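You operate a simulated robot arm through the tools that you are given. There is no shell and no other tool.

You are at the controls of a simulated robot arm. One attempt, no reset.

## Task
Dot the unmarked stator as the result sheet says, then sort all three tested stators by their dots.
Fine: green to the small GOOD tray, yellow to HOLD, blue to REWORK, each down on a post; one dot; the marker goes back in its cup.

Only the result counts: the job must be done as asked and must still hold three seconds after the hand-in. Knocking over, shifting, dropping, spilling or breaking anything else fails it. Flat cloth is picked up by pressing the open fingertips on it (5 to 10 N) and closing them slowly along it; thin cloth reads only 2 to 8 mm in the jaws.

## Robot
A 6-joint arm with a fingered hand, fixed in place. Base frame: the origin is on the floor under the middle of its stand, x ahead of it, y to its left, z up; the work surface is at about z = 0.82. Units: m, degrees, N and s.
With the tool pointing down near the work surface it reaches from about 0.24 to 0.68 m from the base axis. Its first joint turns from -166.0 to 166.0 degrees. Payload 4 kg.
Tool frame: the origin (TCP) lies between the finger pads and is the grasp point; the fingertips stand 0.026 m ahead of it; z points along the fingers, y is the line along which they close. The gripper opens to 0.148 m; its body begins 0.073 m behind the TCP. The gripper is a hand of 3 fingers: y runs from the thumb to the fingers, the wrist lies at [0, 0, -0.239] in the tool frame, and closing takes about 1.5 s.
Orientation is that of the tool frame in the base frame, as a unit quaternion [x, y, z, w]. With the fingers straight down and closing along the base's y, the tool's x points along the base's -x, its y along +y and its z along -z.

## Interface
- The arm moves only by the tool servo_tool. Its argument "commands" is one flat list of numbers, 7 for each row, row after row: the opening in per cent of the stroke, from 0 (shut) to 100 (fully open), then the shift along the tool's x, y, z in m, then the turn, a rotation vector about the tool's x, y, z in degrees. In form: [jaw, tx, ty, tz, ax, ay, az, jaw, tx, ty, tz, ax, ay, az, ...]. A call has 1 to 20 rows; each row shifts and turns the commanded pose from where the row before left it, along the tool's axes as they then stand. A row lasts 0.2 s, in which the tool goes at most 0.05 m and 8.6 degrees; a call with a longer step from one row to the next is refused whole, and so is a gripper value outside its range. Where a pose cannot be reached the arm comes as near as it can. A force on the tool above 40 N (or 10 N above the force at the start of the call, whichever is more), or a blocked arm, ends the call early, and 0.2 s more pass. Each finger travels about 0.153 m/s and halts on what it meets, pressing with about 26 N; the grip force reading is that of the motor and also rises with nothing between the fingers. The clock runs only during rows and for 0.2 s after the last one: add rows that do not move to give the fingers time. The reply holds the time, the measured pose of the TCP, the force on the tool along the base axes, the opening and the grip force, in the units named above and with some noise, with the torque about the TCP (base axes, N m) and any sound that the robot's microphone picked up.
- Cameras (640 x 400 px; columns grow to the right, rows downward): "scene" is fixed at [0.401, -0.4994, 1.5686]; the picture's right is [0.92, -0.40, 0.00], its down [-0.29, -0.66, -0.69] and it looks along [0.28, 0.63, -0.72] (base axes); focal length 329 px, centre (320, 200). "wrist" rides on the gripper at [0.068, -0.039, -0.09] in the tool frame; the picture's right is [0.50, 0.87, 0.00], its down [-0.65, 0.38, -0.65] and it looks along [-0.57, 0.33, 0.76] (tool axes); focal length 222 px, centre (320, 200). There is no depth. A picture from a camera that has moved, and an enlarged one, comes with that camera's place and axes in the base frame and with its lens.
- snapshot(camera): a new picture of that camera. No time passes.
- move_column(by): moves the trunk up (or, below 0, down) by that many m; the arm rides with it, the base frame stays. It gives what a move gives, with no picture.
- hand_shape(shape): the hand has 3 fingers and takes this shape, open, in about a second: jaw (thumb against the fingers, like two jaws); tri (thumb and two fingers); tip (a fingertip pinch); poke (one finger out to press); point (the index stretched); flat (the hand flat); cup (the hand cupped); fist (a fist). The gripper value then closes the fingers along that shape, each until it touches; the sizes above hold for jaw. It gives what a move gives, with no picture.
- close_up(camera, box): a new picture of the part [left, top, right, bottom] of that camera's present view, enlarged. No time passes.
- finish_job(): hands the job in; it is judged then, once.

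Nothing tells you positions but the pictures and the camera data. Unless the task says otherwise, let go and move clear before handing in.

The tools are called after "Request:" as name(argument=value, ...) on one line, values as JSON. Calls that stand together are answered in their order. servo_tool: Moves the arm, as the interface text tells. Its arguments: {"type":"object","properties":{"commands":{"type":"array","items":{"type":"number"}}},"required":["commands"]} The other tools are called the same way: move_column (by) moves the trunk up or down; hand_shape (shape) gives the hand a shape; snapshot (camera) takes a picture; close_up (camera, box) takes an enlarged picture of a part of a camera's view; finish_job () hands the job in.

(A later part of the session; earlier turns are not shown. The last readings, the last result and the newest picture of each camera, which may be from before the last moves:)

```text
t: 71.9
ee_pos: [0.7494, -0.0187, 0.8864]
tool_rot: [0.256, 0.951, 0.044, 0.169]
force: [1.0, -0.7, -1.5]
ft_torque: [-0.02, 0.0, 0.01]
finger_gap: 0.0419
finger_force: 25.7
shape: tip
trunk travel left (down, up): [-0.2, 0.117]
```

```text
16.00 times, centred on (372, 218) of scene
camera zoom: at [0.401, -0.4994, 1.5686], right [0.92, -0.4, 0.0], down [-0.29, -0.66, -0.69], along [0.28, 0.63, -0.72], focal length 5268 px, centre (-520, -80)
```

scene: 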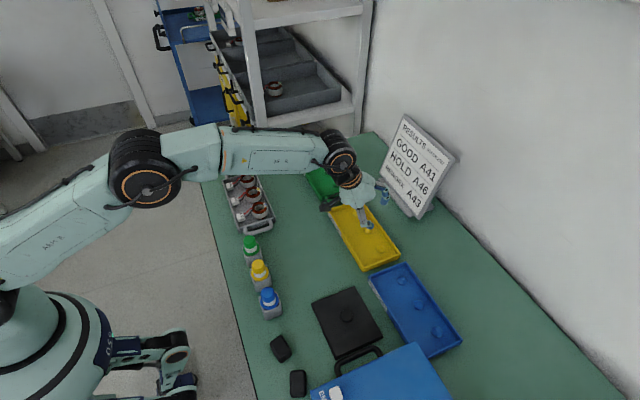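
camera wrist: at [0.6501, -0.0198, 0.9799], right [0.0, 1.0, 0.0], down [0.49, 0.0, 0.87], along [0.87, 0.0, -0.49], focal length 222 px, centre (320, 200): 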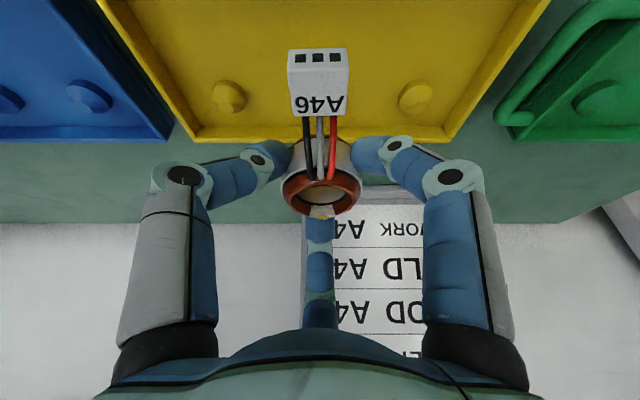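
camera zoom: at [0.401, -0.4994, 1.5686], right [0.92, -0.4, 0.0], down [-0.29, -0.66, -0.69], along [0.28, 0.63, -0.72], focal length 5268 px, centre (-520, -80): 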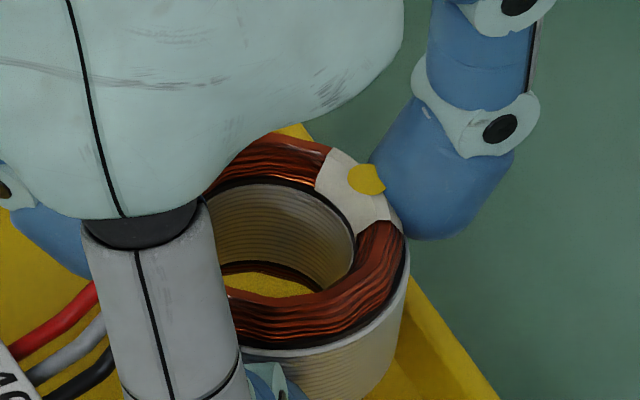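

Stator centre (0.756, -0.017) lines up with the post (0.7555, -0.018). I'll lower it onto the post in small steps.

Request:
servo_tool(commands=[15, 0.00118, -0.00068, 0.00376, 0, 0, 0, 15, 0.00118, -0.00068, 0.00376, 0, 0, 0, 15, 0.00118, -0.00068, 0.00376, 0, 0, 0, 15, 0.00089, -0.0005, 0.00282, 0, 0, 0, 15, 0, 0, 0, 0, 0, 0])

Request:
close_up(camera="wrist", box=[220, 60, 420, 240])

Request:
close_up(camera="scene", box=[345, 195, 395, 245])

```text
t: 73.1
ee_pos: [0.749, -0.0172, 0.8706]
tool_rot: [0.256, 0.951, 0.044, 0.169]
force: [0.1, 0.9, -1.5]
ft_torque: [0.01, -0.03, 0.03]
finger_gap: 0.0416
finger_force: 26.3
shape: tip
trunk travel left (down, up): [-0.2, 0.117]
```

```text
2.22 times, centred on (320, 150) of wrist
camera zoom: at [0.6446, -0.0172, 0.9286], right [0.0, 1.0, 0.0], down [0.49, 0.0, 0.87], along [0.87, 0.0, -0.49], focal length 494 px, centre (320, 311)
```

zoom: 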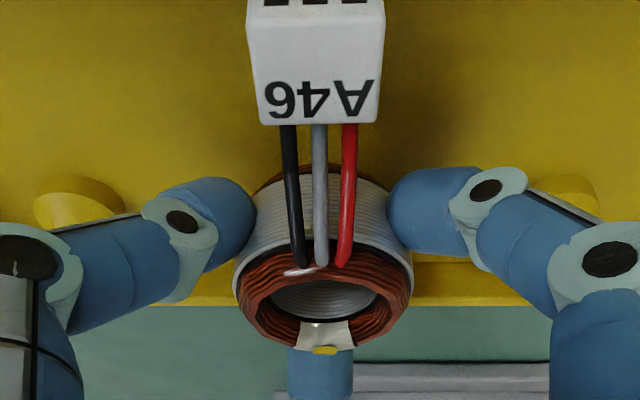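

```text
8.00 times, centred on (370, 220) of scene
camera zoom: at [0.401, -0.4994, 1.5686], right [0.92, -0.4, 0.0], down [-0.29, -0.66, -0.69], along [0.28, 0.63, -0.72], focal length 2634 px, centre (-80, 40)
```

zoom: 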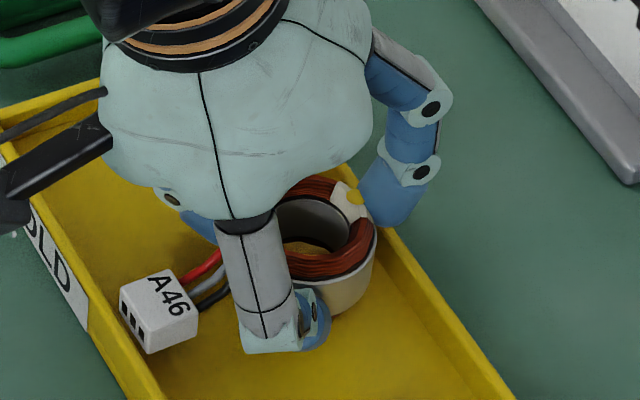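

Request:
servo_tool(commands=[15, 0.00059, -0.00034, 0.00188, 0, 0, 0, 15, 0.00044, -0.00026, 0.00141, 0, 0, 0, 15, 0.0003, -0.00017, 0.00094, 0, 0, 0, 15, 0, 0, 0, 0, 0, 0])

```text
t: 74.1
ee_pos: [0.7485, -0.0175, 0.8679]
tool_rot: [0.256, 0.951, 0.045, 0.168]
force: [0.2, -0.5, -1.5]
ft_torque: [0.0, 0.03, 0.01]
finger_gap: 0.042
finger_force: 26.3
shape: tip
trunk travel left (down, up): [-0.2, 0.117]
```

Request:
servo_tool(commands=[15, 0.0003, -0.00017, 0.00094, 0, 0, 0, 15, 0.0003, -0.00017, 0.00094, 0, 0, 0, 15, 0, 0, 0, 0, 0, 0])

Request:
close_up(camera="wrist", box=[270, 100, 370, 240])

Request:
close_up(camera="scene", box=[355, 205, 390, 235])

```text
t: 74.9
ee_pos: [0.7489, -0.0176, 0.8662]
tool_rot: [0.255, 0.951, 0.045, 0.17]
force: [0.1, -2.7, 6.9]
ft_torque: [0.0, 0.0, 0.01]
finger_gap: 0.042
finger_force: 25.9
shape: tip
trunk travel left (down, up): [-0.2, 0.117]
```

```text
2.86 times, centred on (320, 170) of wrist
camera zoom: at [0.6442, -0.0168, 0.9231], right [0.0, 1.0, 0.0], down [0.48, 0.0, 0.87], along [0.87, 0.0, -0.48], focal length 635 px, centre (320, 286)
```

zoom: 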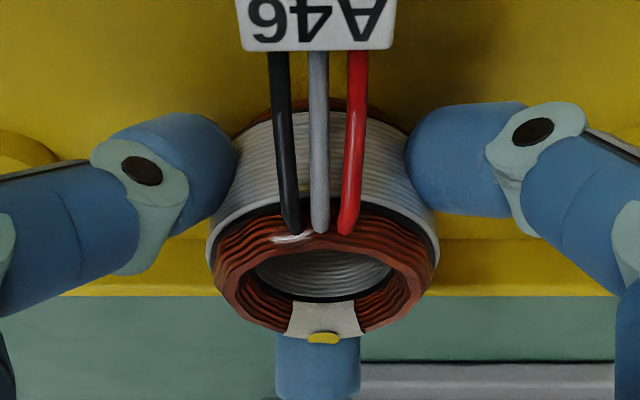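

```text
13.33 times, centred on (372, 220) of scene
camera zoom: at [0.401, -0.4994, 1.5686], right [0.92, -0.4, 0.0], down [-0.29, -0.66, -0.69], along [0.28, 0.63, -0.72], focal length 4390 px, centre (-380, -67)
```

zoom: 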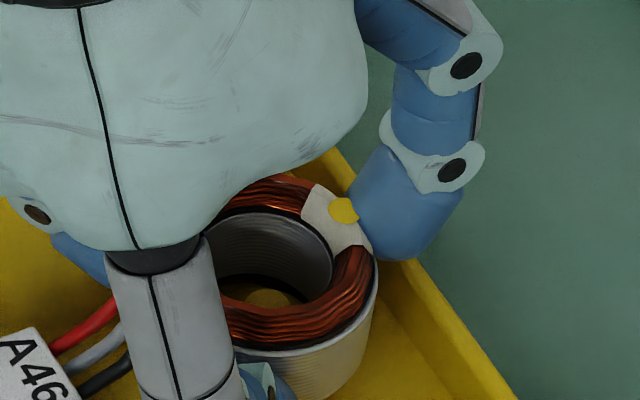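

A46 is down on the HOLD post; the post tip is visible inside the bore. Easing off and releasing.

Request:
servo_tool(commands=[15, -0.0002, 0.00012, -0.0006, 0, 0, 0, 24, 0, 0, 0, 0, 0, 0, 28, 0, 0, 0, 0, 0, 0, 31, 0, 0, 0, 0, 0, 0, 34, 0, 0, 0, 0, 0, 0, 38, 0, 0, 0, 0, 0, 0, 42, 0, 0, 0, 0, 0, 0, 42, 0, 0, 0, 0, 0, 0])

Request:
close_up(camera="wrist", box=[220, 60, 420, 240])

Request:
close_up(camera="scene", box=[345, 195, 395, 245])

```text
t: 76.7
ee_pos: [0.7489, -0.0181, 0.864]
tool_rot: [0.255, 0.951, 0.045, 0.168]
force: [0.5, 1.0, 0.0]
ft_torque: [0.0, -0.03, 0.0]
finger_gap: 0.0615
finger_force: 0.1
shape: tip
trunk travel left (down, up): [-0.2, 0.117]
```

```text
2.22 times, centred on (320, 150) of wrist
camera zoom: at [0.6447, -0.0171, 0.9223], right [0.0, 1.0, 0.0], down [0.49, 0.0, 0.87], along [0.87, 0.0, -0.49], focal length 494 px, centre (320, 311)
```

zoom: 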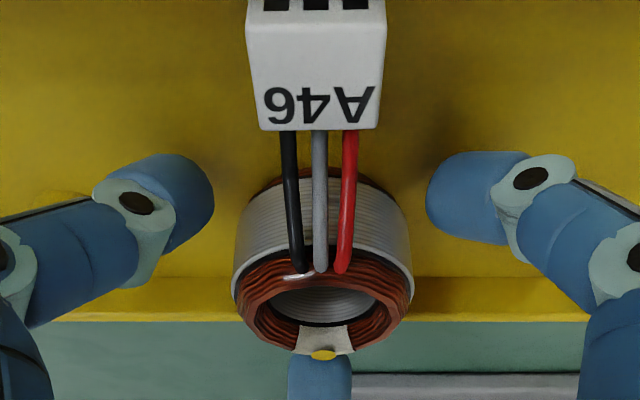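

```text
8.00 times, centred on (370, 220) of scene
camera zoom: at [0.401, -0.4994, 1.5686], right [0.92, -0.4, 0.0], down [-0.29, -0.66, -0.69], along [0.28, 0.63, -0.72], focal length 2634 px, centre (-80, 40)
```

zoom: 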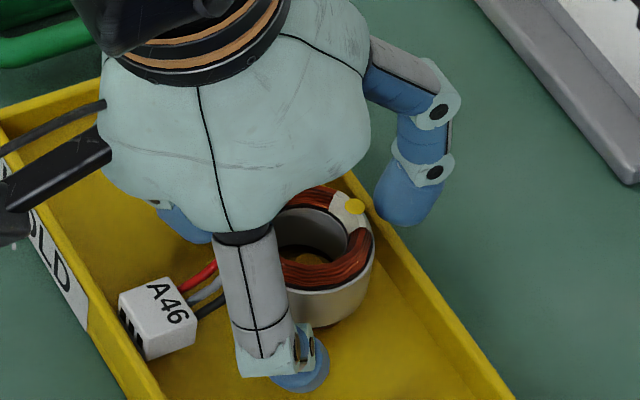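

Request:
servo_tool(commands=[45, -0.00296, 0.00171, -0.0094, 0, 0, 0, 45, -0.0074, 0.0043, -0.0235, 0, 0, 0, 45, -0.0104, 0.006, -0.0329, 0, 0, 0, 45, -0.0118, 0.0068, -0.0376, 0, 0, 0, 45, 0, 0, 0, 0, 0, 0])

Request:
close_up(camera="wrist", box=[170, 0, 470, 140])

Request:
close_up(camera="scene", box=[335, 185, 405, 255])

```text
t: 77.9
ee_pos: [0.7492, -0.0168, 0.974]
tool_rot: [0.255, 0.951, 0.044, 0.169]
force: [-0.2, 0.2, 0.5]
ft_torque: [0.0, -0.01, -0.03]
finger_gap: 0.0663
finger_force: 0.1
shape: tip
trunk travel left (down, up): [-0.2, 0.117]
```

```text
2.13 times, centred on (320, 70) of wrist
camera zoom: at [0.6446, -0.0158, 1.0325], right [0.0, 1.0, 0.0], down [0.49, 0.0, 0.87], along [0.87, 0.0, -0.49], focal length 474 px, centre (320, 477)
```

zoom: 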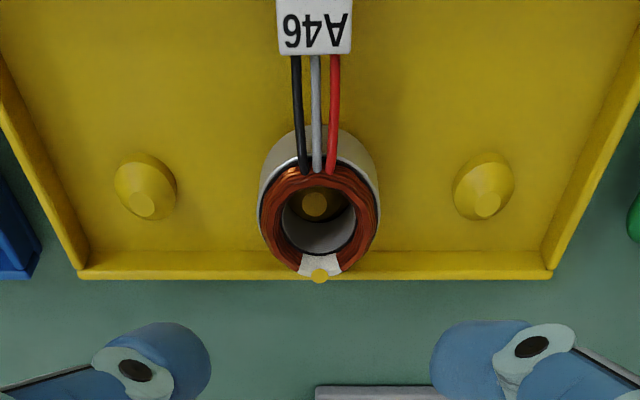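

```text
5.71 times, centred on (370, 220) of scene
camera zoom: at [0.401, -0.4994, 1.5686], right [0.92, -0.4, 0.0], down [-0.29, -0.66, -0.69], along [0.28, 0.63, -0.72], focal length 1881 px, centre (34, 86)
```

zoom: 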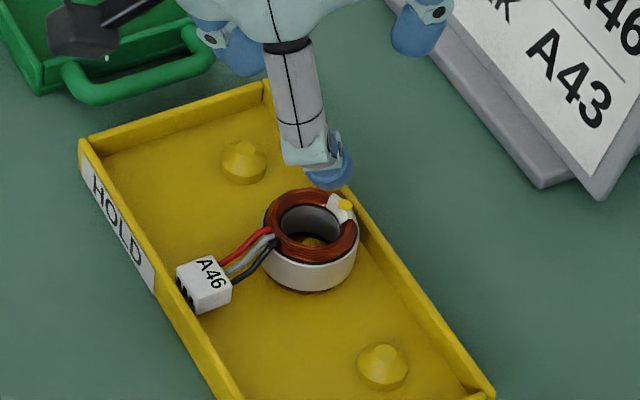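

A46 sits level on its HOLD post. Before fetching A43 I'll check reach and post position over REWORK with an empty hand at a 25° tilt.

Request:
servo_tool(commands=[45, 0, 0, 0, -2.5, -4.33, 0, 45, -0.0178, -0.0394, 0.0091, 0, 0, 0, 45, -0.0178, -0.0394, 0.0091, 0, 0, 0, 45, -0.0178, -0.0394, 0.0091, 0, 0, 0, 45, -0.0178, -0.0394, 0.0091, 0, 0, 0, 45, 0, 0, 0, 0, 0, 0])

Request:
snapshot(camera="wrist")

Request:
close_up(camera="wrist", box=[200, 20, 440, 130])

Request:
snapshot(camera="scene")

```text
t: 79.3
ee_pos: [0.7494, -0.189, 0.9352]
tool_rot: [0.252, 0.943, 0.056, 0.209]
force: [0.2, 0.3, -1.0]
ft_torque: [0.0, 0.02, -0.02]
finger_gap: 0.0664
finger_force: 0.0
shape: tip
trunk travel left (down, up): [-0.2, 0.117]
```

```text
taken
camera wrist: at [0.6396, -0.1879, 0.9832], right [0.0, 1.0, 0.0], down [0.41, 0.0, 0.91], along [0.91, 0.0, -0.41], focal length 222 px, centre (320, 200)
```

wrist: 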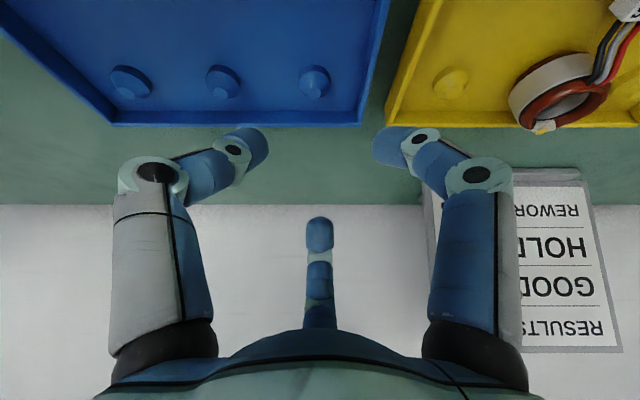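

```text
2.67 times, centred on (320, 75) of wrist
camera zoom: at [0.6396, -0.1879, 0.9832], right [0.0, 1.0, 0.0], down [0.41, 0.0, 0.91], along [0.91, 0.0, -0.41], focal length 592 px, centre (320, 533)
```

zoom: 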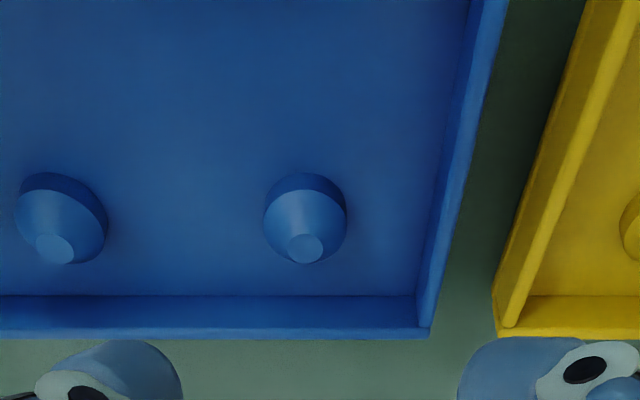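

```text
taken
```

scene: 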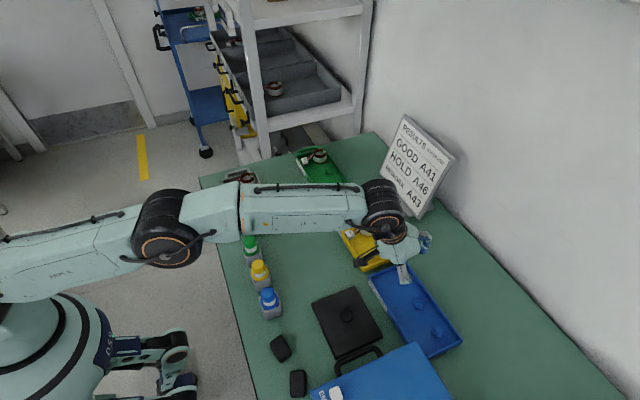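

The tilted reach to REWORK works. Its end post is close to a tray wall on the +y side, so I'd rather use the middle post. I'll test the reach there with the hand turned to the radial direction.

Request:
servo_tool(commands=[40, 0, 0, 0, 2.32, -1.34, 5.74, 40, 0, 0, 0, 2.32, -1.34, 5.74, 40, 0, 0, 0, 2.32, -1.34, 5.74, 40, 0, 0, 0, -1.5, -2.6, 0, 40, -0.0155, -0.02865, 0.0193, 0, 0, 0, 40, -0.0155, -0.02865, 0.0193, 0, 0, 0, 40, 0, 0, 0, 0, 0, 0, 40, 0, 0, 0, 0, 0, 0])

Request:
snapshot(camera="wrist")

Request:
snapshot(camera="scene")

```text
t: 81.1
ee_pos: [0.7434, -0.2576, 0.8992]
tool_rot: [0.402, 0.883, 0.023, 0.241]
force: [0.1, -0.1, 0.4]
ft_torque: [-0.01, -0.03, 0.02]
finger_gap: 0.0598
finger_force: 0.1
shape: tip
trunk travel left (down, up): [-0.2, 0.117]
```

```text
taken
camera wrist: at [0.6379, -0.2201, 0.9425], right [0.33, 0.95, 0.0], down [0.34, -0.12, 0.93], along [0.88, -0.3, -0.36], focal length 222 px, centre (320, 200)
```

wrist: 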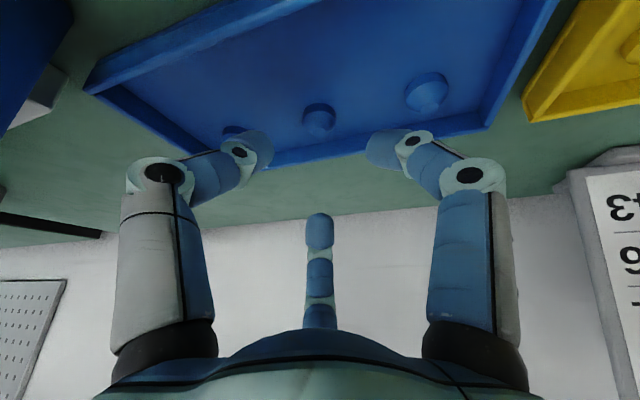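

```text
taken
```

scene: 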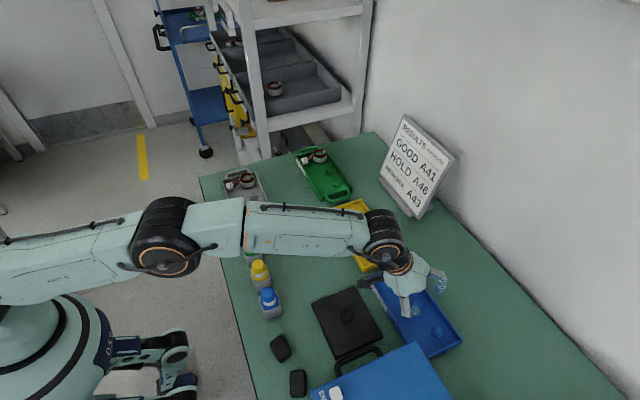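

Middle REWORK post is reachable at a 28° tilt. Heading back to the carrier for A43, with the hand turned so the thumb clears the tray's end wall and the wires.

Request:
servo_tool(commands=[40, -0.0183, 0.01055, -0.0397, 0, 0, 0, 40, -0.0183, 0.01055, -0.0397, 0, 0, 0, 40, 0, 0, 0, 3, 5.2, 0, 40, 0, 0, 0, -2.05, 1.19, -5.87, 40, 0, 0, 0, -2.05, 1.19, -5.87, 40, 0, 0, 0, -2.05, 1.19, -5.87, 40, 0, 0, 0, 0, 0, 6.67, 40, 0, 0, 0, 0, 0, 6.67, 40, 0, 0, 0, 0, 0, 6.67, 40, 0.04424, 0.00725, -0.00591, 0, 0, 0, 40, 0.04424, 0.00725, -0.00591, 0, 0, 0, 40, 0.04424, 0.00725, -0.00591, 0, 0, 0, 40, 0.04424, 0.00725, -0.00591, 0, 0, 0, 40, 0.04424, 0.00725, -0.00591, 0, 0, 0, 40, 0.04424, 0.00725, -0.00591, 0, 0, 0, 40, 0.04424, 0.00725, -0.00591, 0, 0, 0, 40, 0.04424, 0.00725, -0.00591, 0, 0, 0, 40, 0.04424, 0.00725, -0.00591, 0, 0, 0, 40, 0.04424, 0.00725, -0.00591, 0, 0, 0, 40, 0.04424, 0.00725, -0.00591, 0, 0, 0])

Request:
snapshot(camera="wrist")

Request:
close_up(camera="scene", box=[215, 130, 305, 240])

```text
t: 85.3
ee_pos: [0.4581, 0.1736, 0.9472]
tool_rot: [0.416, 0.889, 0.08, 0.173]
force: [-0.1, 0.0, -0.1]
ft_torque: [-0.02, -0.02, 0.0]
finger_gap: 0.0594
finger_force: 0.1
shape: tip
out of reach, approached as far as the arm can: row 3, 6
trunk travel left (down, up): [-0.2, 0.117]
```

```text
taken
camera wrist: at [0.3561, 0.2022, 1.0035], right [0.32, 0.94, 0.13], down [0.41, -0.26, 0.87], along [0.85, -0.22, -0.47], focal length 222 px, centre (320, 200)
```

wrist: 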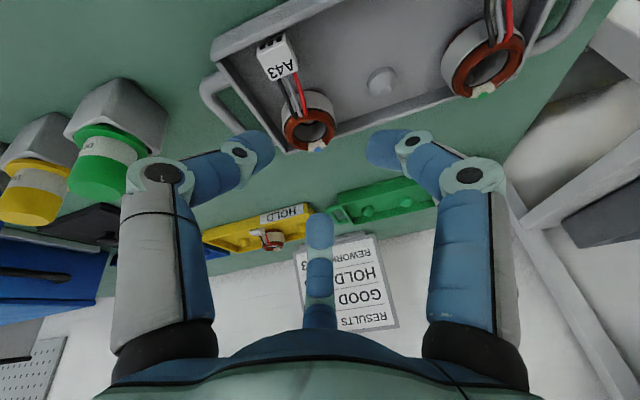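

```text
3.64 times, centred on (260, 185) of scene
camera zoom: at [0.401, -0.4994, 1.5686], right [0.92, -0.4, 0.0], down [-0.29, -0.66, -0.69], along [0.28, 0.63, -0.72], focal length 1197 px, centre (538, 254)
```

zoom: 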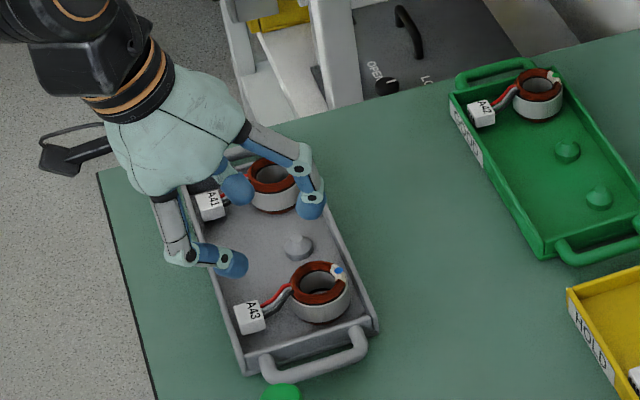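

Orientation is right but the position drifted near the reach limit. Correcting to hover above A43.

Request:
servo_tool(commands=[38, -0.0206, 0.0128, 0.0174, 0, 0, 0, 38, 0, 0, 0, 0, 0, 0, 38, 0, 0, 0, 0, 0, 0])

Request:
snapshot(camera="wrist")

Request:
close_up(camera="wrist", box=[230, 50, 410, 160])

Request:
close_up(camera="scene", box=[225, 160, 295, 235])

```text
t: 86.1
ee_pos: [0.4863, 0.168, 0.939]
tool_rot: [0.415, 0.89, 0.081, 0.173]
force: [-0.9, 0.1, 0.5]
ft_torque: [-0.01, -0.03, 0.0]
finger_gap: 0.0565
finger_force: 0.1
shape: tip
trunk travel left (down, up): [-0.2, 0.117]
```

```text
taken
camera wrist: at [0.3846, 0.1951, 0.9955], right [0.32, 0.94, 0.13], down [0.41, -0.26, 0.87], along [0.85, -0.22, -0.47], focal length 222 px, centre (320, 200)
```

wrist: 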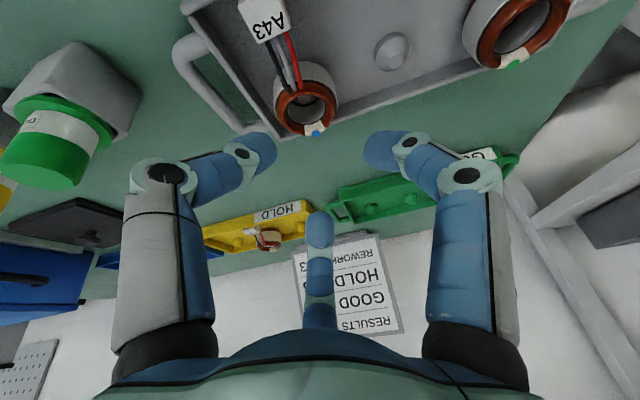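

```text
3.56 times, centred on (320, 105) of wrist
camera zoom: at [0.3846, 0.1951, 0.9955], right [0.32, 0.94, 0.13], down [0.41, -0.26, 0.87], along [0.85, -0.22, -0.47], focal length 790 px, centre (320, 538)
```

zoom: 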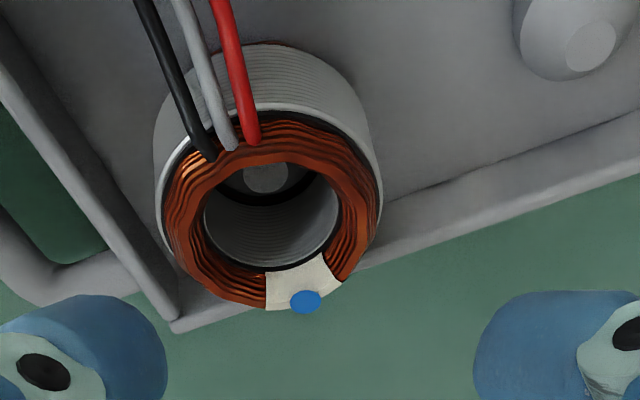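

```text
5.33 times, centred on (260, 198) of scene
camera zoom: at [0.401, -0.4994, 1.5686], right [0.92, -0.4, 0.0], down [-0.29, -0.66, -0.69], along [0.28, 0.63, -0.72], focal length 1756 px, centre (640, 213)
```

zoom: 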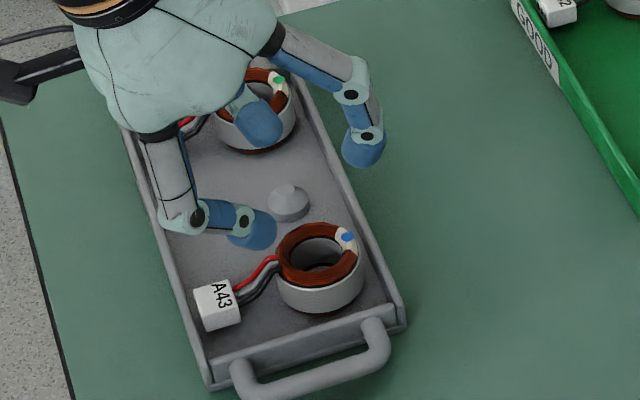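

Request:
servo_tool(commands=[36, 0.0057, -0.0077, 0.02295, 0, 0, 0, 36, 0.0057, -0.0077, 0.02295, 0, 0, 0, 36, 0, 0, 0, 0, 0, 0])

Request:
close_up(camera="wrist", box=[220, 60, 420, 220])

Request:
close_up(camera="scene", box=[235, 175, 290, 235])

```text
t: 86.9
ee_pos: [0.4853, 0.1658, 0.8914]
tool_rot: [0.415, 0.89, 0.08, 0.173]
force: [-0.3, 0.7, 0.4]
ft_torque: [0.0, 0.01, 0.02]
finger_gap: 0.0536
finger_force: 0.0
shape: tip
trunk travel left (down, up): [-0.2, 0.117]
```

```text
2.50 times, centred on (320, 140) of wrist
camera zoom: at [0.3838, 0.1939, 0.9472], right [0.32, 0.94, 0.13], down [0.41, -0.26, 0.87], along [0.85, -0.22, -0.47], focal length 555 px, centre (320, 350)
```

zoom: 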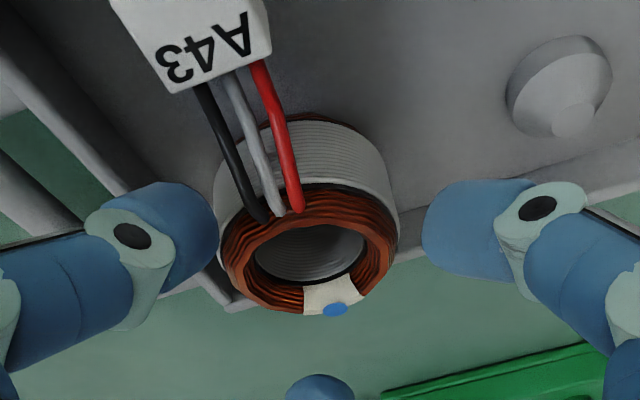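

```text
6.67 times, centred on (262, 205) of scene
camera zoom: at [0.401, -0.4994, 1.5686], right [0.92, -0.4, 0.0], down [-0.29, -0.66, -0.69], along [0.28, 0.63, -0.72], focal length 2195 px, centre (703, 167)
```

zoom: 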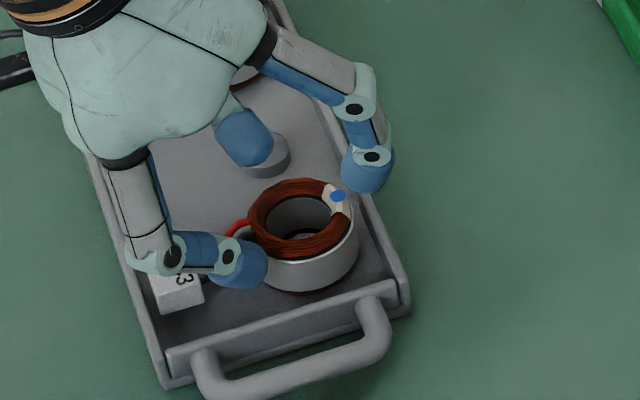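

Request:
servo_tool(commands=[36, 0.00202, -0.0024, 0.00779, 0, 0, 0, 36, 0.00202, -0.0024, 0.00779, 0, 0, 0, 36, 0.00202, -0.0024, 0.00779, 0, 0, 0, 36, 0, 0, 0, 0, 0, 0])

Request:
close_up(camera="wrist", box=[220, 80, 420, 240])

Request:
close_up(camera="scene", box=[235, 175, 290, 235])

```text
t: 87.9
ee_pos: [0.486, 0.1658, 0.8664]
tool_rot: [0.415, 0.89, 0.08, 0.173]
force: [-0.1, 0.4, 1.1]
ft_torque: [0.01, -0.01, 0.0]
finger_gap: 0.0535
finger_force: 0.1
shape: tip
trunk travel left (down, up): [-0.2, 0.117]
```

```text
2.50 times, centred on (320, 160) of wrist
camera zoom: at [0.3832, 0.1937, 0.9223], right [0.32, 0.94, 0.13], down [0.41, -0.26, 0.87], along [0.85, -0.22, -0.47], focal length 555 px, centre (320, 300)
```

zoom: 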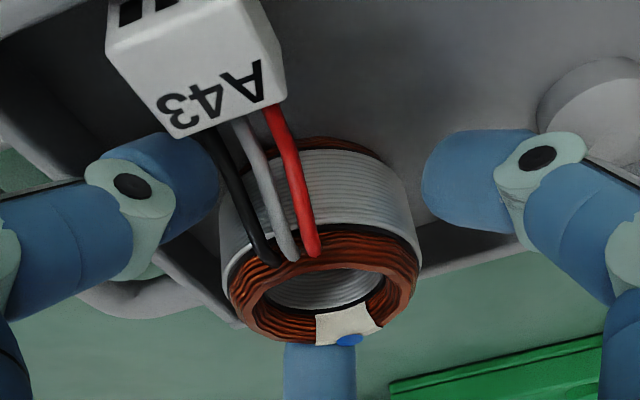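

```text
6.67 times, centred on (262, 205) of scene
camera zoom: at [0.401, -0.4994, 1.5686], right [0.92, -0.4, 0.0], down [-0.29, -0.66, -0.69], along [0.28, 0.63, -0.72], focal length 2195 px, centre (703, 167)
```

zoom: 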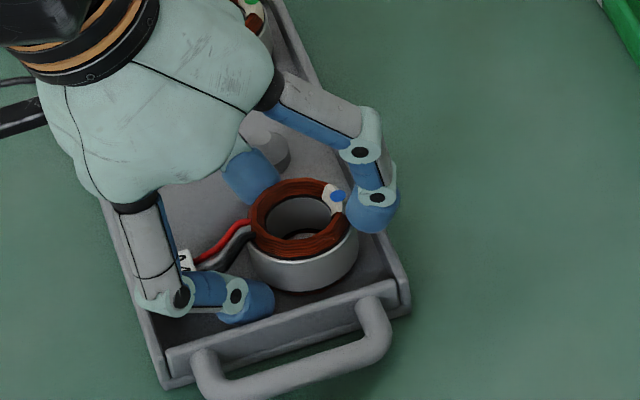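

Request:
servo_tool(commands=[34, 0, 0, 0, 0, 0, 0, 32, 0, 0, 0, 0, 0, 0, 31, 0, 0, 0, 0, 0, 0, 30, 0, 0, 0, 0, 0, 0, 29, 0, 0, 0, 0, 0, 0, 28, 0, 0, 0, 0, 0, 0, 27, 0, 0, 0, 0, 0, 0, 25, 0, 0, 0, 0, 0, 0, 22, 0, 0, 0, 0, 0, 0, 18, 0, 0, 0, 0, 0, 0, 15, 0, 0, 0, 0, 0, 0, 15, 0, 0, 0, 0, 0, 0])

Request:
close_up(camera="wrist", box=[220, 80, 420, 240])

Request:
close_up(camera="scene", box=[235, 175, 290, 235])

```text
t: 90.5
ee_pos: [0.4847, 0.1654, 0.867]
tool_rot: [0.415, 0.89, 0.08, 0.173]
force: [-1.3, 0.5, 2.2]
ft_torque: [-0.08, 0.05, 0.02]
finger_gap: 0.042
finger_force: 26.0
shape: tip
trunk travel left (down, up): [-0.2, 0.117]
```

```text
2.50 times, centred on (320, 160) of wrist
camera zoom: at [0.383, 0.1937, 0.9225], right [0.32, 0.94, 0.13], down [0.41, -0.26, 0.87], along [0.85, -0.22, -0.47], focal length 555 px, centre (320, 300)
```

zoom: 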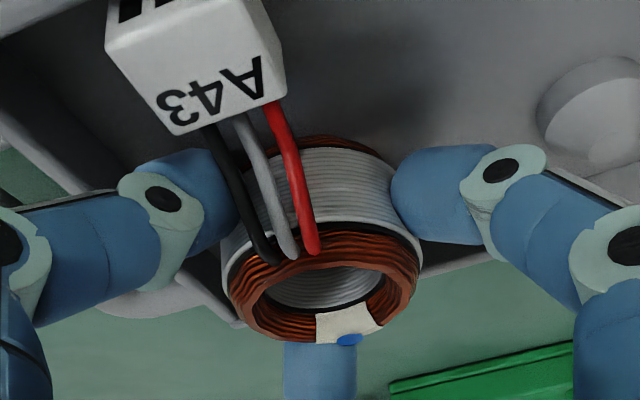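

```text
6.67 times, centred on (262, 205) of scene
camera zoom: at [0.401, -0.4994, 1.5686], right [0.92, -0.4, 0.0], down [-0.29, -0.66, -0.69], along [0.28, 0.63, -0.72], focal length 2195 px, centre (703, 167)
```

zoom: 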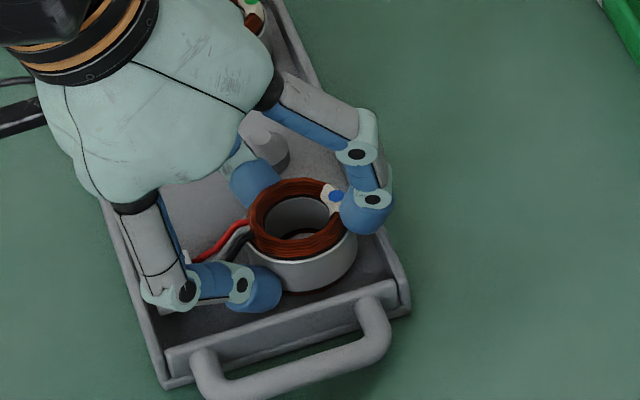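

Gripped. Lifting A43 slowly.

Request:
servo_tool(commands=[15, -0.0012, 0.00143, -0.0046, 0, 0, 0, 15, -0.0024, 0.0029, -0.0093, 0, 0, 0, 15, -0.0024, 0.0029, -0.0093, 0, 0, 0, 15, -0.0036, 0.0043, -0.0139, 0, 0, 0, 15, 0, 0, 0, 0, 0, 0])

Request:
close_up(camera="wrist", box=[220, 80, 420, 240])

Request:
close_up(camera="scene", box=[225, 150, 290, 235])

```text
t: 91.7
ee_pos: [0.4848, 0.166, 0.9052]
tool_rot: [0.415, 0.889, 0.082, 0.172]
force: [-0.5, -0.5, -1.4]
ft_torque: [0.01, 0.02, 0.03]
finger_gap: 0.0419
finger_force: 25.6
shape: tip
trunk travel left (down, up): [-0.2, 0.117]
```

```text
2.50 times, centred on (320, 160) of wrist
camera zoom: at [0.3831, 0.1938, 0.9616], right [0.32, 0.94, 0.13], down [0.41, -0.26, 0.87], along [0.85, -0.22, -0.47], focal length 555 px, centre (320, 300)
```

zoom: 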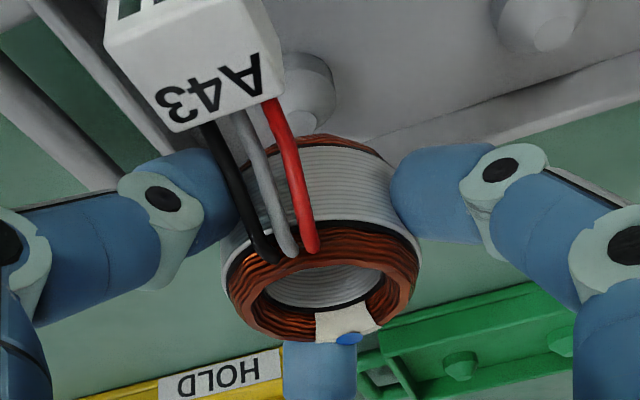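

```text
4.71 times, centred on (258, 192) of scene
camera zoom: at [0.401, -0.4994, 1.5686], right [0.92, -0.4, 0.0], down [-0.29, -0.66, -0.69], along [0.28, 0.63, -0.72], focal length 1549 px, centre (614, 235)
```

zoom: 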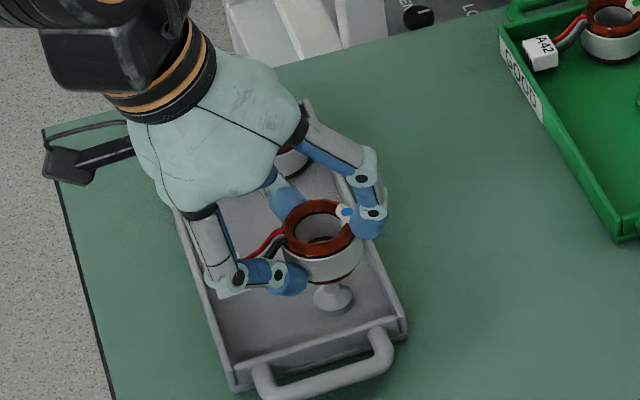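

A43 is up with its tag. Next I'll raise it and turn the hand to the REWORK placing orientation.

Request:
servo_tool(commands=[15, -0.0115, 0.0136, -0.044, 0, 0, 0, 15, -0.0115, 0.0136, -0.044, 0, 0, 0, 15, 0, 0, 0, 1.53, -1.81, 5.87, 15, 0, 0, 0, 1.53, -1.81, 5.87, 15, 0, 0, 0, 1.53, -1.81, 5.87, 15, 0, 0, 0, -4.6, -3.86, 0, 15, 0, 0, 0, 0, 0, 0])

Request:
snapshot(camera="wrist")

```text
t: 93.3
ee_pos: [0.4852, 0.1665, 0.9995]
tool_rot: [0.55, 0.799, 0.064, 0.234]
force: [-0.1, -0.2, -1.7]
ft_torque: [0.01, -0.02, 0.01]
finger_gap: 0.0417
finger_force: 25.8
shape: tip
trunk travel left (down, up): [-0.2, 0.117]
```

```text
taken
camera wrist: at [0.3924, 0.2272, 1.0459], right [0.59, 0.79, 0.16], down [0.22, -0.35, 0.91], along [0.78, -0.5, -0.38], focal length 222 px, centre (320, 200)
```

wrist: 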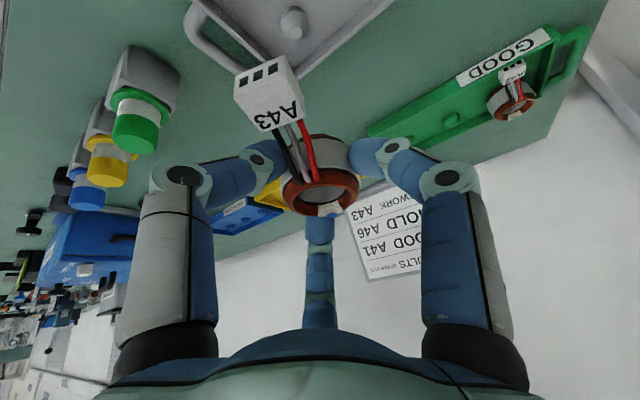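

Request:
servo_tool(commands=[15, -0.04034, 0.00345, 0.02034, 0, 0, 0, 15, -0.04034, 0.00345, 0.02034, 0, 0, 0, 15, -0.04034, 0.00345, 0.02034, 0, 0, 0, 15, -0.04034, 0.00345, 0.02034, 0, 0, 0, 15, -0.04034, 0.00345, 0.02034, 0, 0, 0, 15, -0.04034, 0.00345, 0.02034, 0, 0, 0, 15, -0.04034, 0.00345, 0.02034, 0, 0, 0, 15, -0.04034, 0.00345, 0.02034, 0, 0, 0, 15, -0.04034, 0.00345, 0.02034, 0, 0, 0, 15, -0.04034, 0.00345, 0.02034, 0, 0, 0, 15, -0.04034, 0.00345, 0.02034, 0, 0, 0, 15, 0, 0, 0, 0, 0, 0])

Request:
snapshot(camera="wrist")

Request:
close_up(camera="scene", box=[350, 210, 480, 370])

```text
t: 95.9
ee_pos: [0.7429, -0.2571, 0.9496]
tool_rot: [0.549, 0.8, 0.065, 0.233]
force: [-0.4, 0.0, -1.2]
ft_torque: [0.01, 0.0, -0.01]
finger_gap: 0.0418
finger_force: 26.0
shape: tip
trunk travel left (down, up): [-0.2, 0.117]
```

```text
taken
camera wrist: at [0.6514, -0.196, 0.9946], right [0.59, 0.79, 0.16], down [0.22, -0.35, 0.91], along [0.78, -0.5, -0.38], focal length 222 px, centre (320, 200)
```

wrist: 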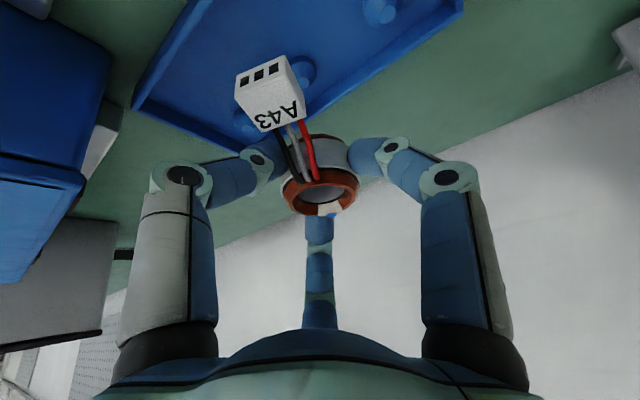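

```text
2.50 times, centred on (415, 290) of scene
camera zoom: at [0.401, -0.4994, 1.5686], right [0.92, -0.4, 0.0], down [-0.29, -0.66, -0.69], along [0.28, 0.63, -0.72], focal length 823 px, centre (82, -25)
```

zoom: 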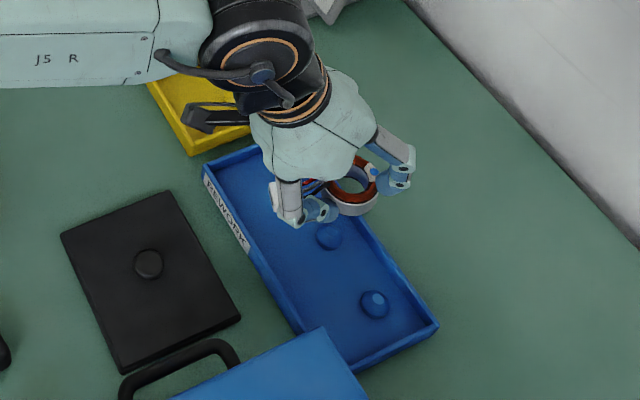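

Request:
close_up(camera="wrist", box=[220, 0, 420, 140])

Request:
close_up(camera="scene", box=[385, 235, 445, 305])

```text
2.86 times, centred on (320, 70) of wrist
camera zoom: at [0.6514, -0.196, 0.9946], right [0.59, 0.79, 0.16], down [0.22, -0.35, 0.91], along [0.78, -0.5, -0.38], focal length 635 px, centre (320, 571)
```

zoom: 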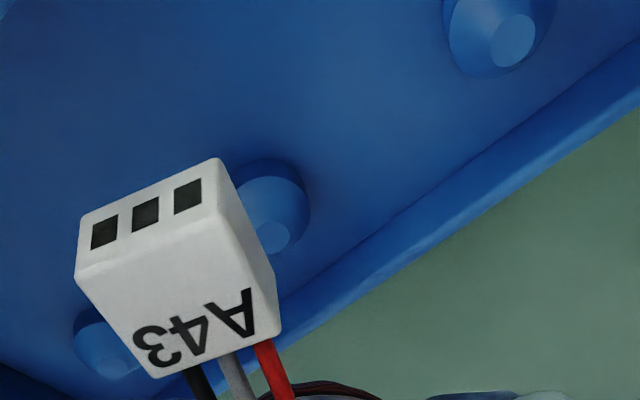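

```text
5.71 times, centred on (415, 270) of scene
camera zoom: at [0.401, -0.4994, 1.5686], right [0.92, -0.4, 0.0], down [-0.29, -0.66, -0.69], along [0.28, 0.63, -0.72], focal length 1881 px, centre (-223, -200)
```

zoom: 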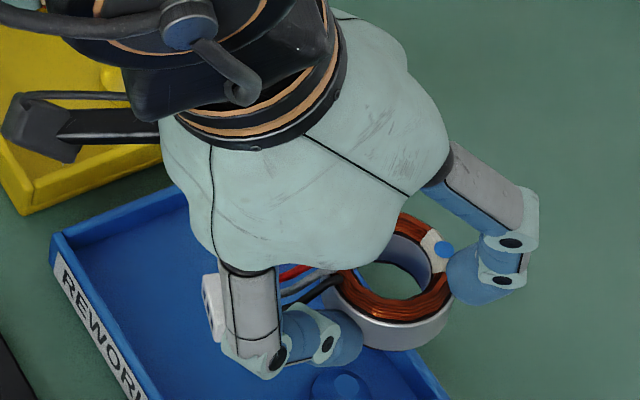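

Request:
servo_tool(commands=[15, 0.00895, -0.0107, 0.0275, 0, 0, 0, 15, 0.00895, -0.0107, 0.0275, 0, 0, 0, 15, 0, 0, 0, 0, 0, 0])

Request:
close_up(camera="wrist", box=[220, 40, 420, 240])

Request:
close_up(camera="scene", box=[385, 240, 445, 310])

```text
t: 96.7
ee_pos: [0.7433, -0.2587, 0.8895]
tool_rot: [0.55, 0.8, 0.064, 0.233]
force: [1.2, -0.1, -1.1]
ft_torque: [0.0, 0.01, 0.0]
finger_gap: 0.0416
finger_force: 26.4
shape: tip
trunk travel left (down, up): [-0.2, 0.117]
```

```text
2.00 times, centred on (320, 140) of wrist
camera zoom: at [0.6518, -0.197, 0.9346], right [0.59, 0.79, 0.16], down [0.22, -0.35, 0.91], along [0.78, -0.5, -0.38], focal length 444 px, centre (320, 320)
```

zoom: 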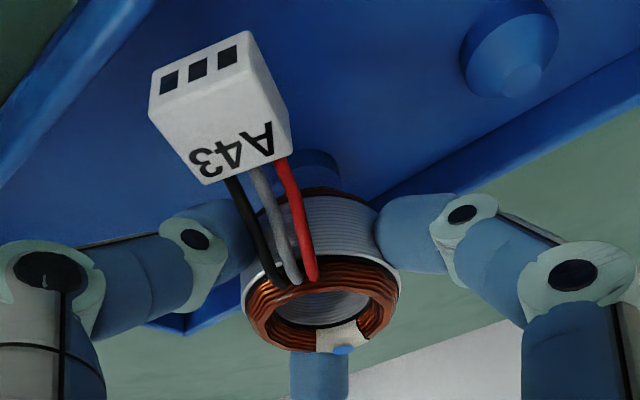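

```text
5.71 times, centred on (415, 275) of scene
camera zoom: at [0.401, -0.4994, 1.5686], right [0.92, -0.4, 0.0], down [-0.29, -0.66, -0.69], along [0.28, 0.63, -0.72], focal length 1881 px, centre (-223, -229)
```

zoom: 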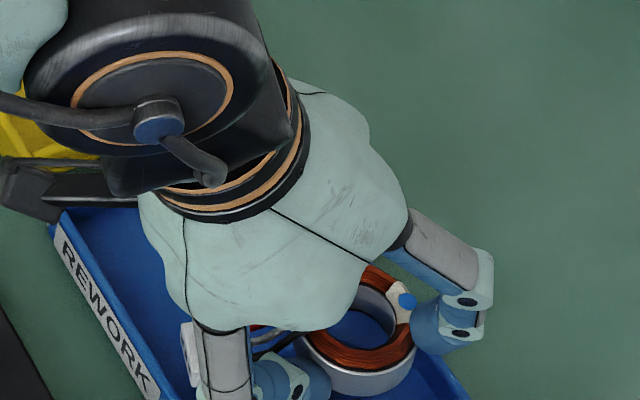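

Request:
servo_tool(commands=[15, 0.00121, -0.00144, 0.00353, 0, 0, 0, 15, 0.00121, -0.00144, 0.00353, 0, 0, 0, 15, 0.00121, -0.00144, 0.00353, 0, 0, 0, 15, 0.00091, -0.00108, 0.00265, 0, 0, 0, 15, 0, 0, 0, 0, 0, 0])

Request:
close_up(camera="wrist", box=[220, 60, 420, 240])

Request:
close_up(camera="scene", box=[395, 255, 445, 315])

```text
t: 97.9
ee_pos: [0.7431, -0.2558, 0.8738]
tool_rot: [0.55, 0.799, 0.063, 0.234]
force: [0.0, 0.2, -1.0]
ft_torque: [0.02, -0.01, 0.0]
finger_gap: 0.0417
finger_force: 25.2
shape: tip
trunk travel left (down, up): [-0.2, 0.117]
```

```text
2.22 times, centred on (320, 150) of wrist
camera zoom: at [0.651, -0.1958, 0.9188], right [0.59, 0.79, 0.16], down [0.22, -0.35, 0.91], along [0.78, -0.5, -0.38], focal length 494 px, centre (320, 311)
```

zoom: 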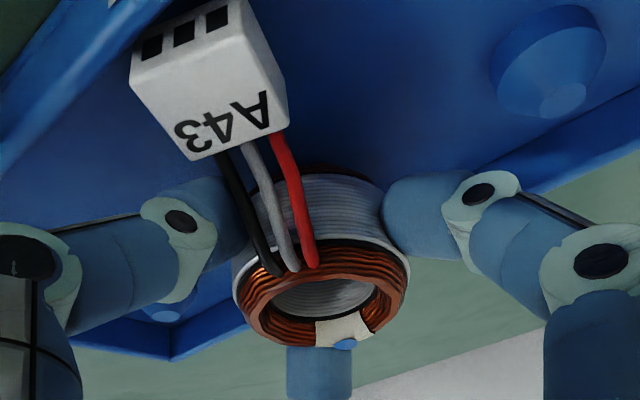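

```text
6.67 times, centred on (420, 285) of scene
camera zoom: at [0.401, -0.4994, 1.5686], right [0.92, -0.4, 0.0], down [-0.29, -0.66, -0.69], along [0.28, 0.63, -0.72], focal length 2195 px, centre (-347, -367)
```

zoom: 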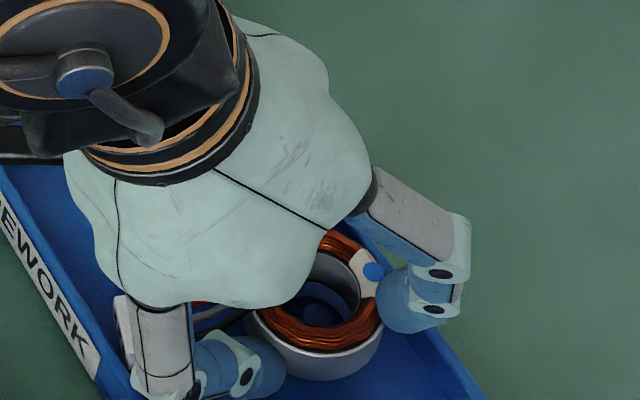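

The post is visible inside the bore. Continuing down in 1 mm steps to contact.

Request:
servo_tool(commands=[15, 0.0003, -0.00036, 0.00088, 0, 0, 0, 15, 0.0003, -0.00036, 0.00088, 0, 0, 0, 15, 0.0003, -0.00036, 0.00088, 0, 0, 0, 15, 0.0003, -0.00036, 0.00088, 0, 0, 0, 15, 0, 0, 0, 0, 0, 0])

Request:
close_up(camera="scene", box=[405, 265, 440, 305])

```text
t: 99.1
ee_pos: [0.7436, -0.2574, 0.871]
tool_rot: [0.55, 0.799, 0.064, 0.233]
force: [-0.7, 0.0, -1.8]
ft_torque: [0.0, 0.02, -0.03]
finger_gap: 0.0416
finger_force: 25.9
shape: tip
trunk travel left (down, up): [-0.2, 0.117]
```

```text
10.00 times, centred on (422, 285) of scene
camera zoom: at [0.401, -0.4994, 1.5686], right [0.92, -0.4, 0.0], down [-0.29, -0.66, -0.69], along [0.28, 0.63, -0.72], focal length 3292 px, centre (-705, -650)
```

zoom: 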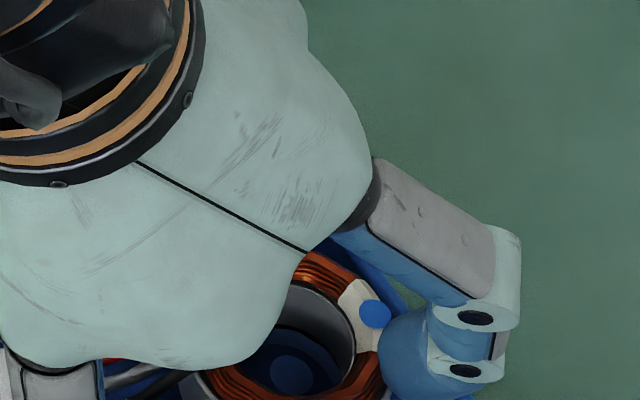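

Request:
servo_tool(commands=[15, 0.0003, -0.00036, 0.00088, 0, 0, 0, 15, 0.0003, -0.00036, 0.00088, 0, 0, 0, 15, 0, 0, 0, 0, 0, 0])

```text
t: 99.9
ee_pos: [0.7439, -0.2576, 0.8689]
tool_rot: [0.549, 0.799, 0.064, 0.234]
force: [-0.6, 0.7, -1.4]
ft_torque: [0.03, -0.01, -0.01]
finger_gap: 0.0415
finger_force: 25.8
shape: tip
trunk travel left (down, up): [-0.2, 0.117]
```

Request:
servo_tool(commands=[15, 0.0003, -0.00036, 0.00088, 0, 0, 0, 15, 0.0003, -0.00036, 0.00088, 0, 0, 0, 15, 0, 0, 0, 0, 0, 0])

```text
t: 100.7
ee_pos: [0.7443, -0.2577, 0.8678]
tool_rot: [0.549, 0.8, 0.065, 0.233]
force: [1.1, -1.3, 1.5]
ft_torque: [-0.05, -0.01, -0.01]
finger_gap: 0.0415
finger_force: 26.2
shape: tip
trunk travel left (down, up): [-0.2, 0.117]
```

A43's inner edge is touching the tray floor. Releasing gradually so it settles flat around the post.

Request:
servo_tool(commands=[22, 0, 0, 0, 0, 0, 0, 25, 0, 0, 0, 0, 0, 0, 27, 0, 0, 0, 0, 0, 0, 28, 0, 0, 0, 0, 0, 0, 29, 0, 0, 0, 0, 0, 0, 30, 0, 0, 0, 0, 0, 0, 31, 0, 0, 0, 0, 0, 0, 33, 0, 0, 0, 0, 0, 0, 36, 0, 0, 0, 0, 0, 0, 40, 0, 0, 0, 0, 0, 0, 40, 0, 0, 0, 0, 0, 0])

Request:
close_up(camera="wrist", box=[220, 60, 420, 240])

Request:
close_up(camera="scene", box=[395, 255, 445, 315])

```text
t: 103.1
ee_pos: [0.7434, -0.2564, 0.8665]
tool_rot: [0.55, 0.799, 0.065, 0.233]
force: [0.2, -0.8, 1.1]
ft_torque: [-0.01, 0.06, -0.04]
finger_gap: 0.0584
finger_force: 0.0
shape: tip
trunk travel left (down, up): [-0.2, 0.117]
```

```text
2.22 times, centred on (320, 150) of wrist
camera zoom: at [0.651, -0.1959, 0.9122], right [0.59, 0.79, 0.16], down [0.22, -0.35, 0.91], along [0.78, -0.5, -0.38], focal length 494 px, centre (320, 311)
```

zoom: 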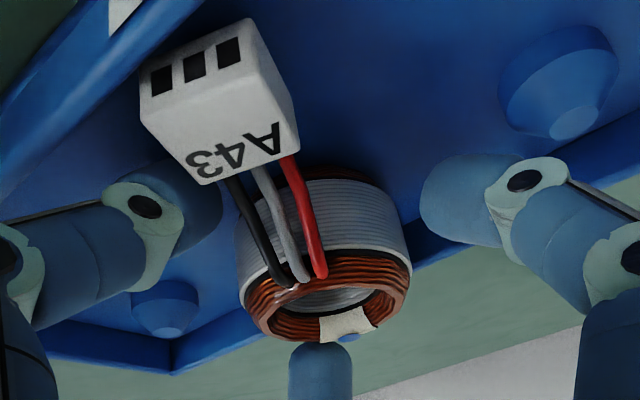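

```text
6.67 times, centred on (420, 285) of scene
camera zoom: at [0.401, -0.4994, 1.5686], right [0.92, -0.4, 0.0], down [-0.29, -0.66, -0.69], along [0.28, 0.63, -0.72], focal length 2195 px, centre (-347, -367)
```

zoom: 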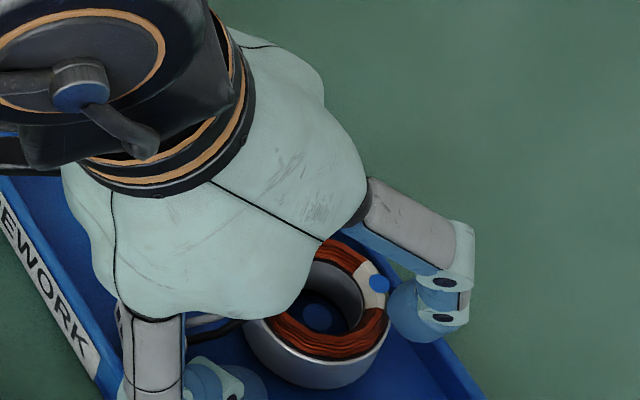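

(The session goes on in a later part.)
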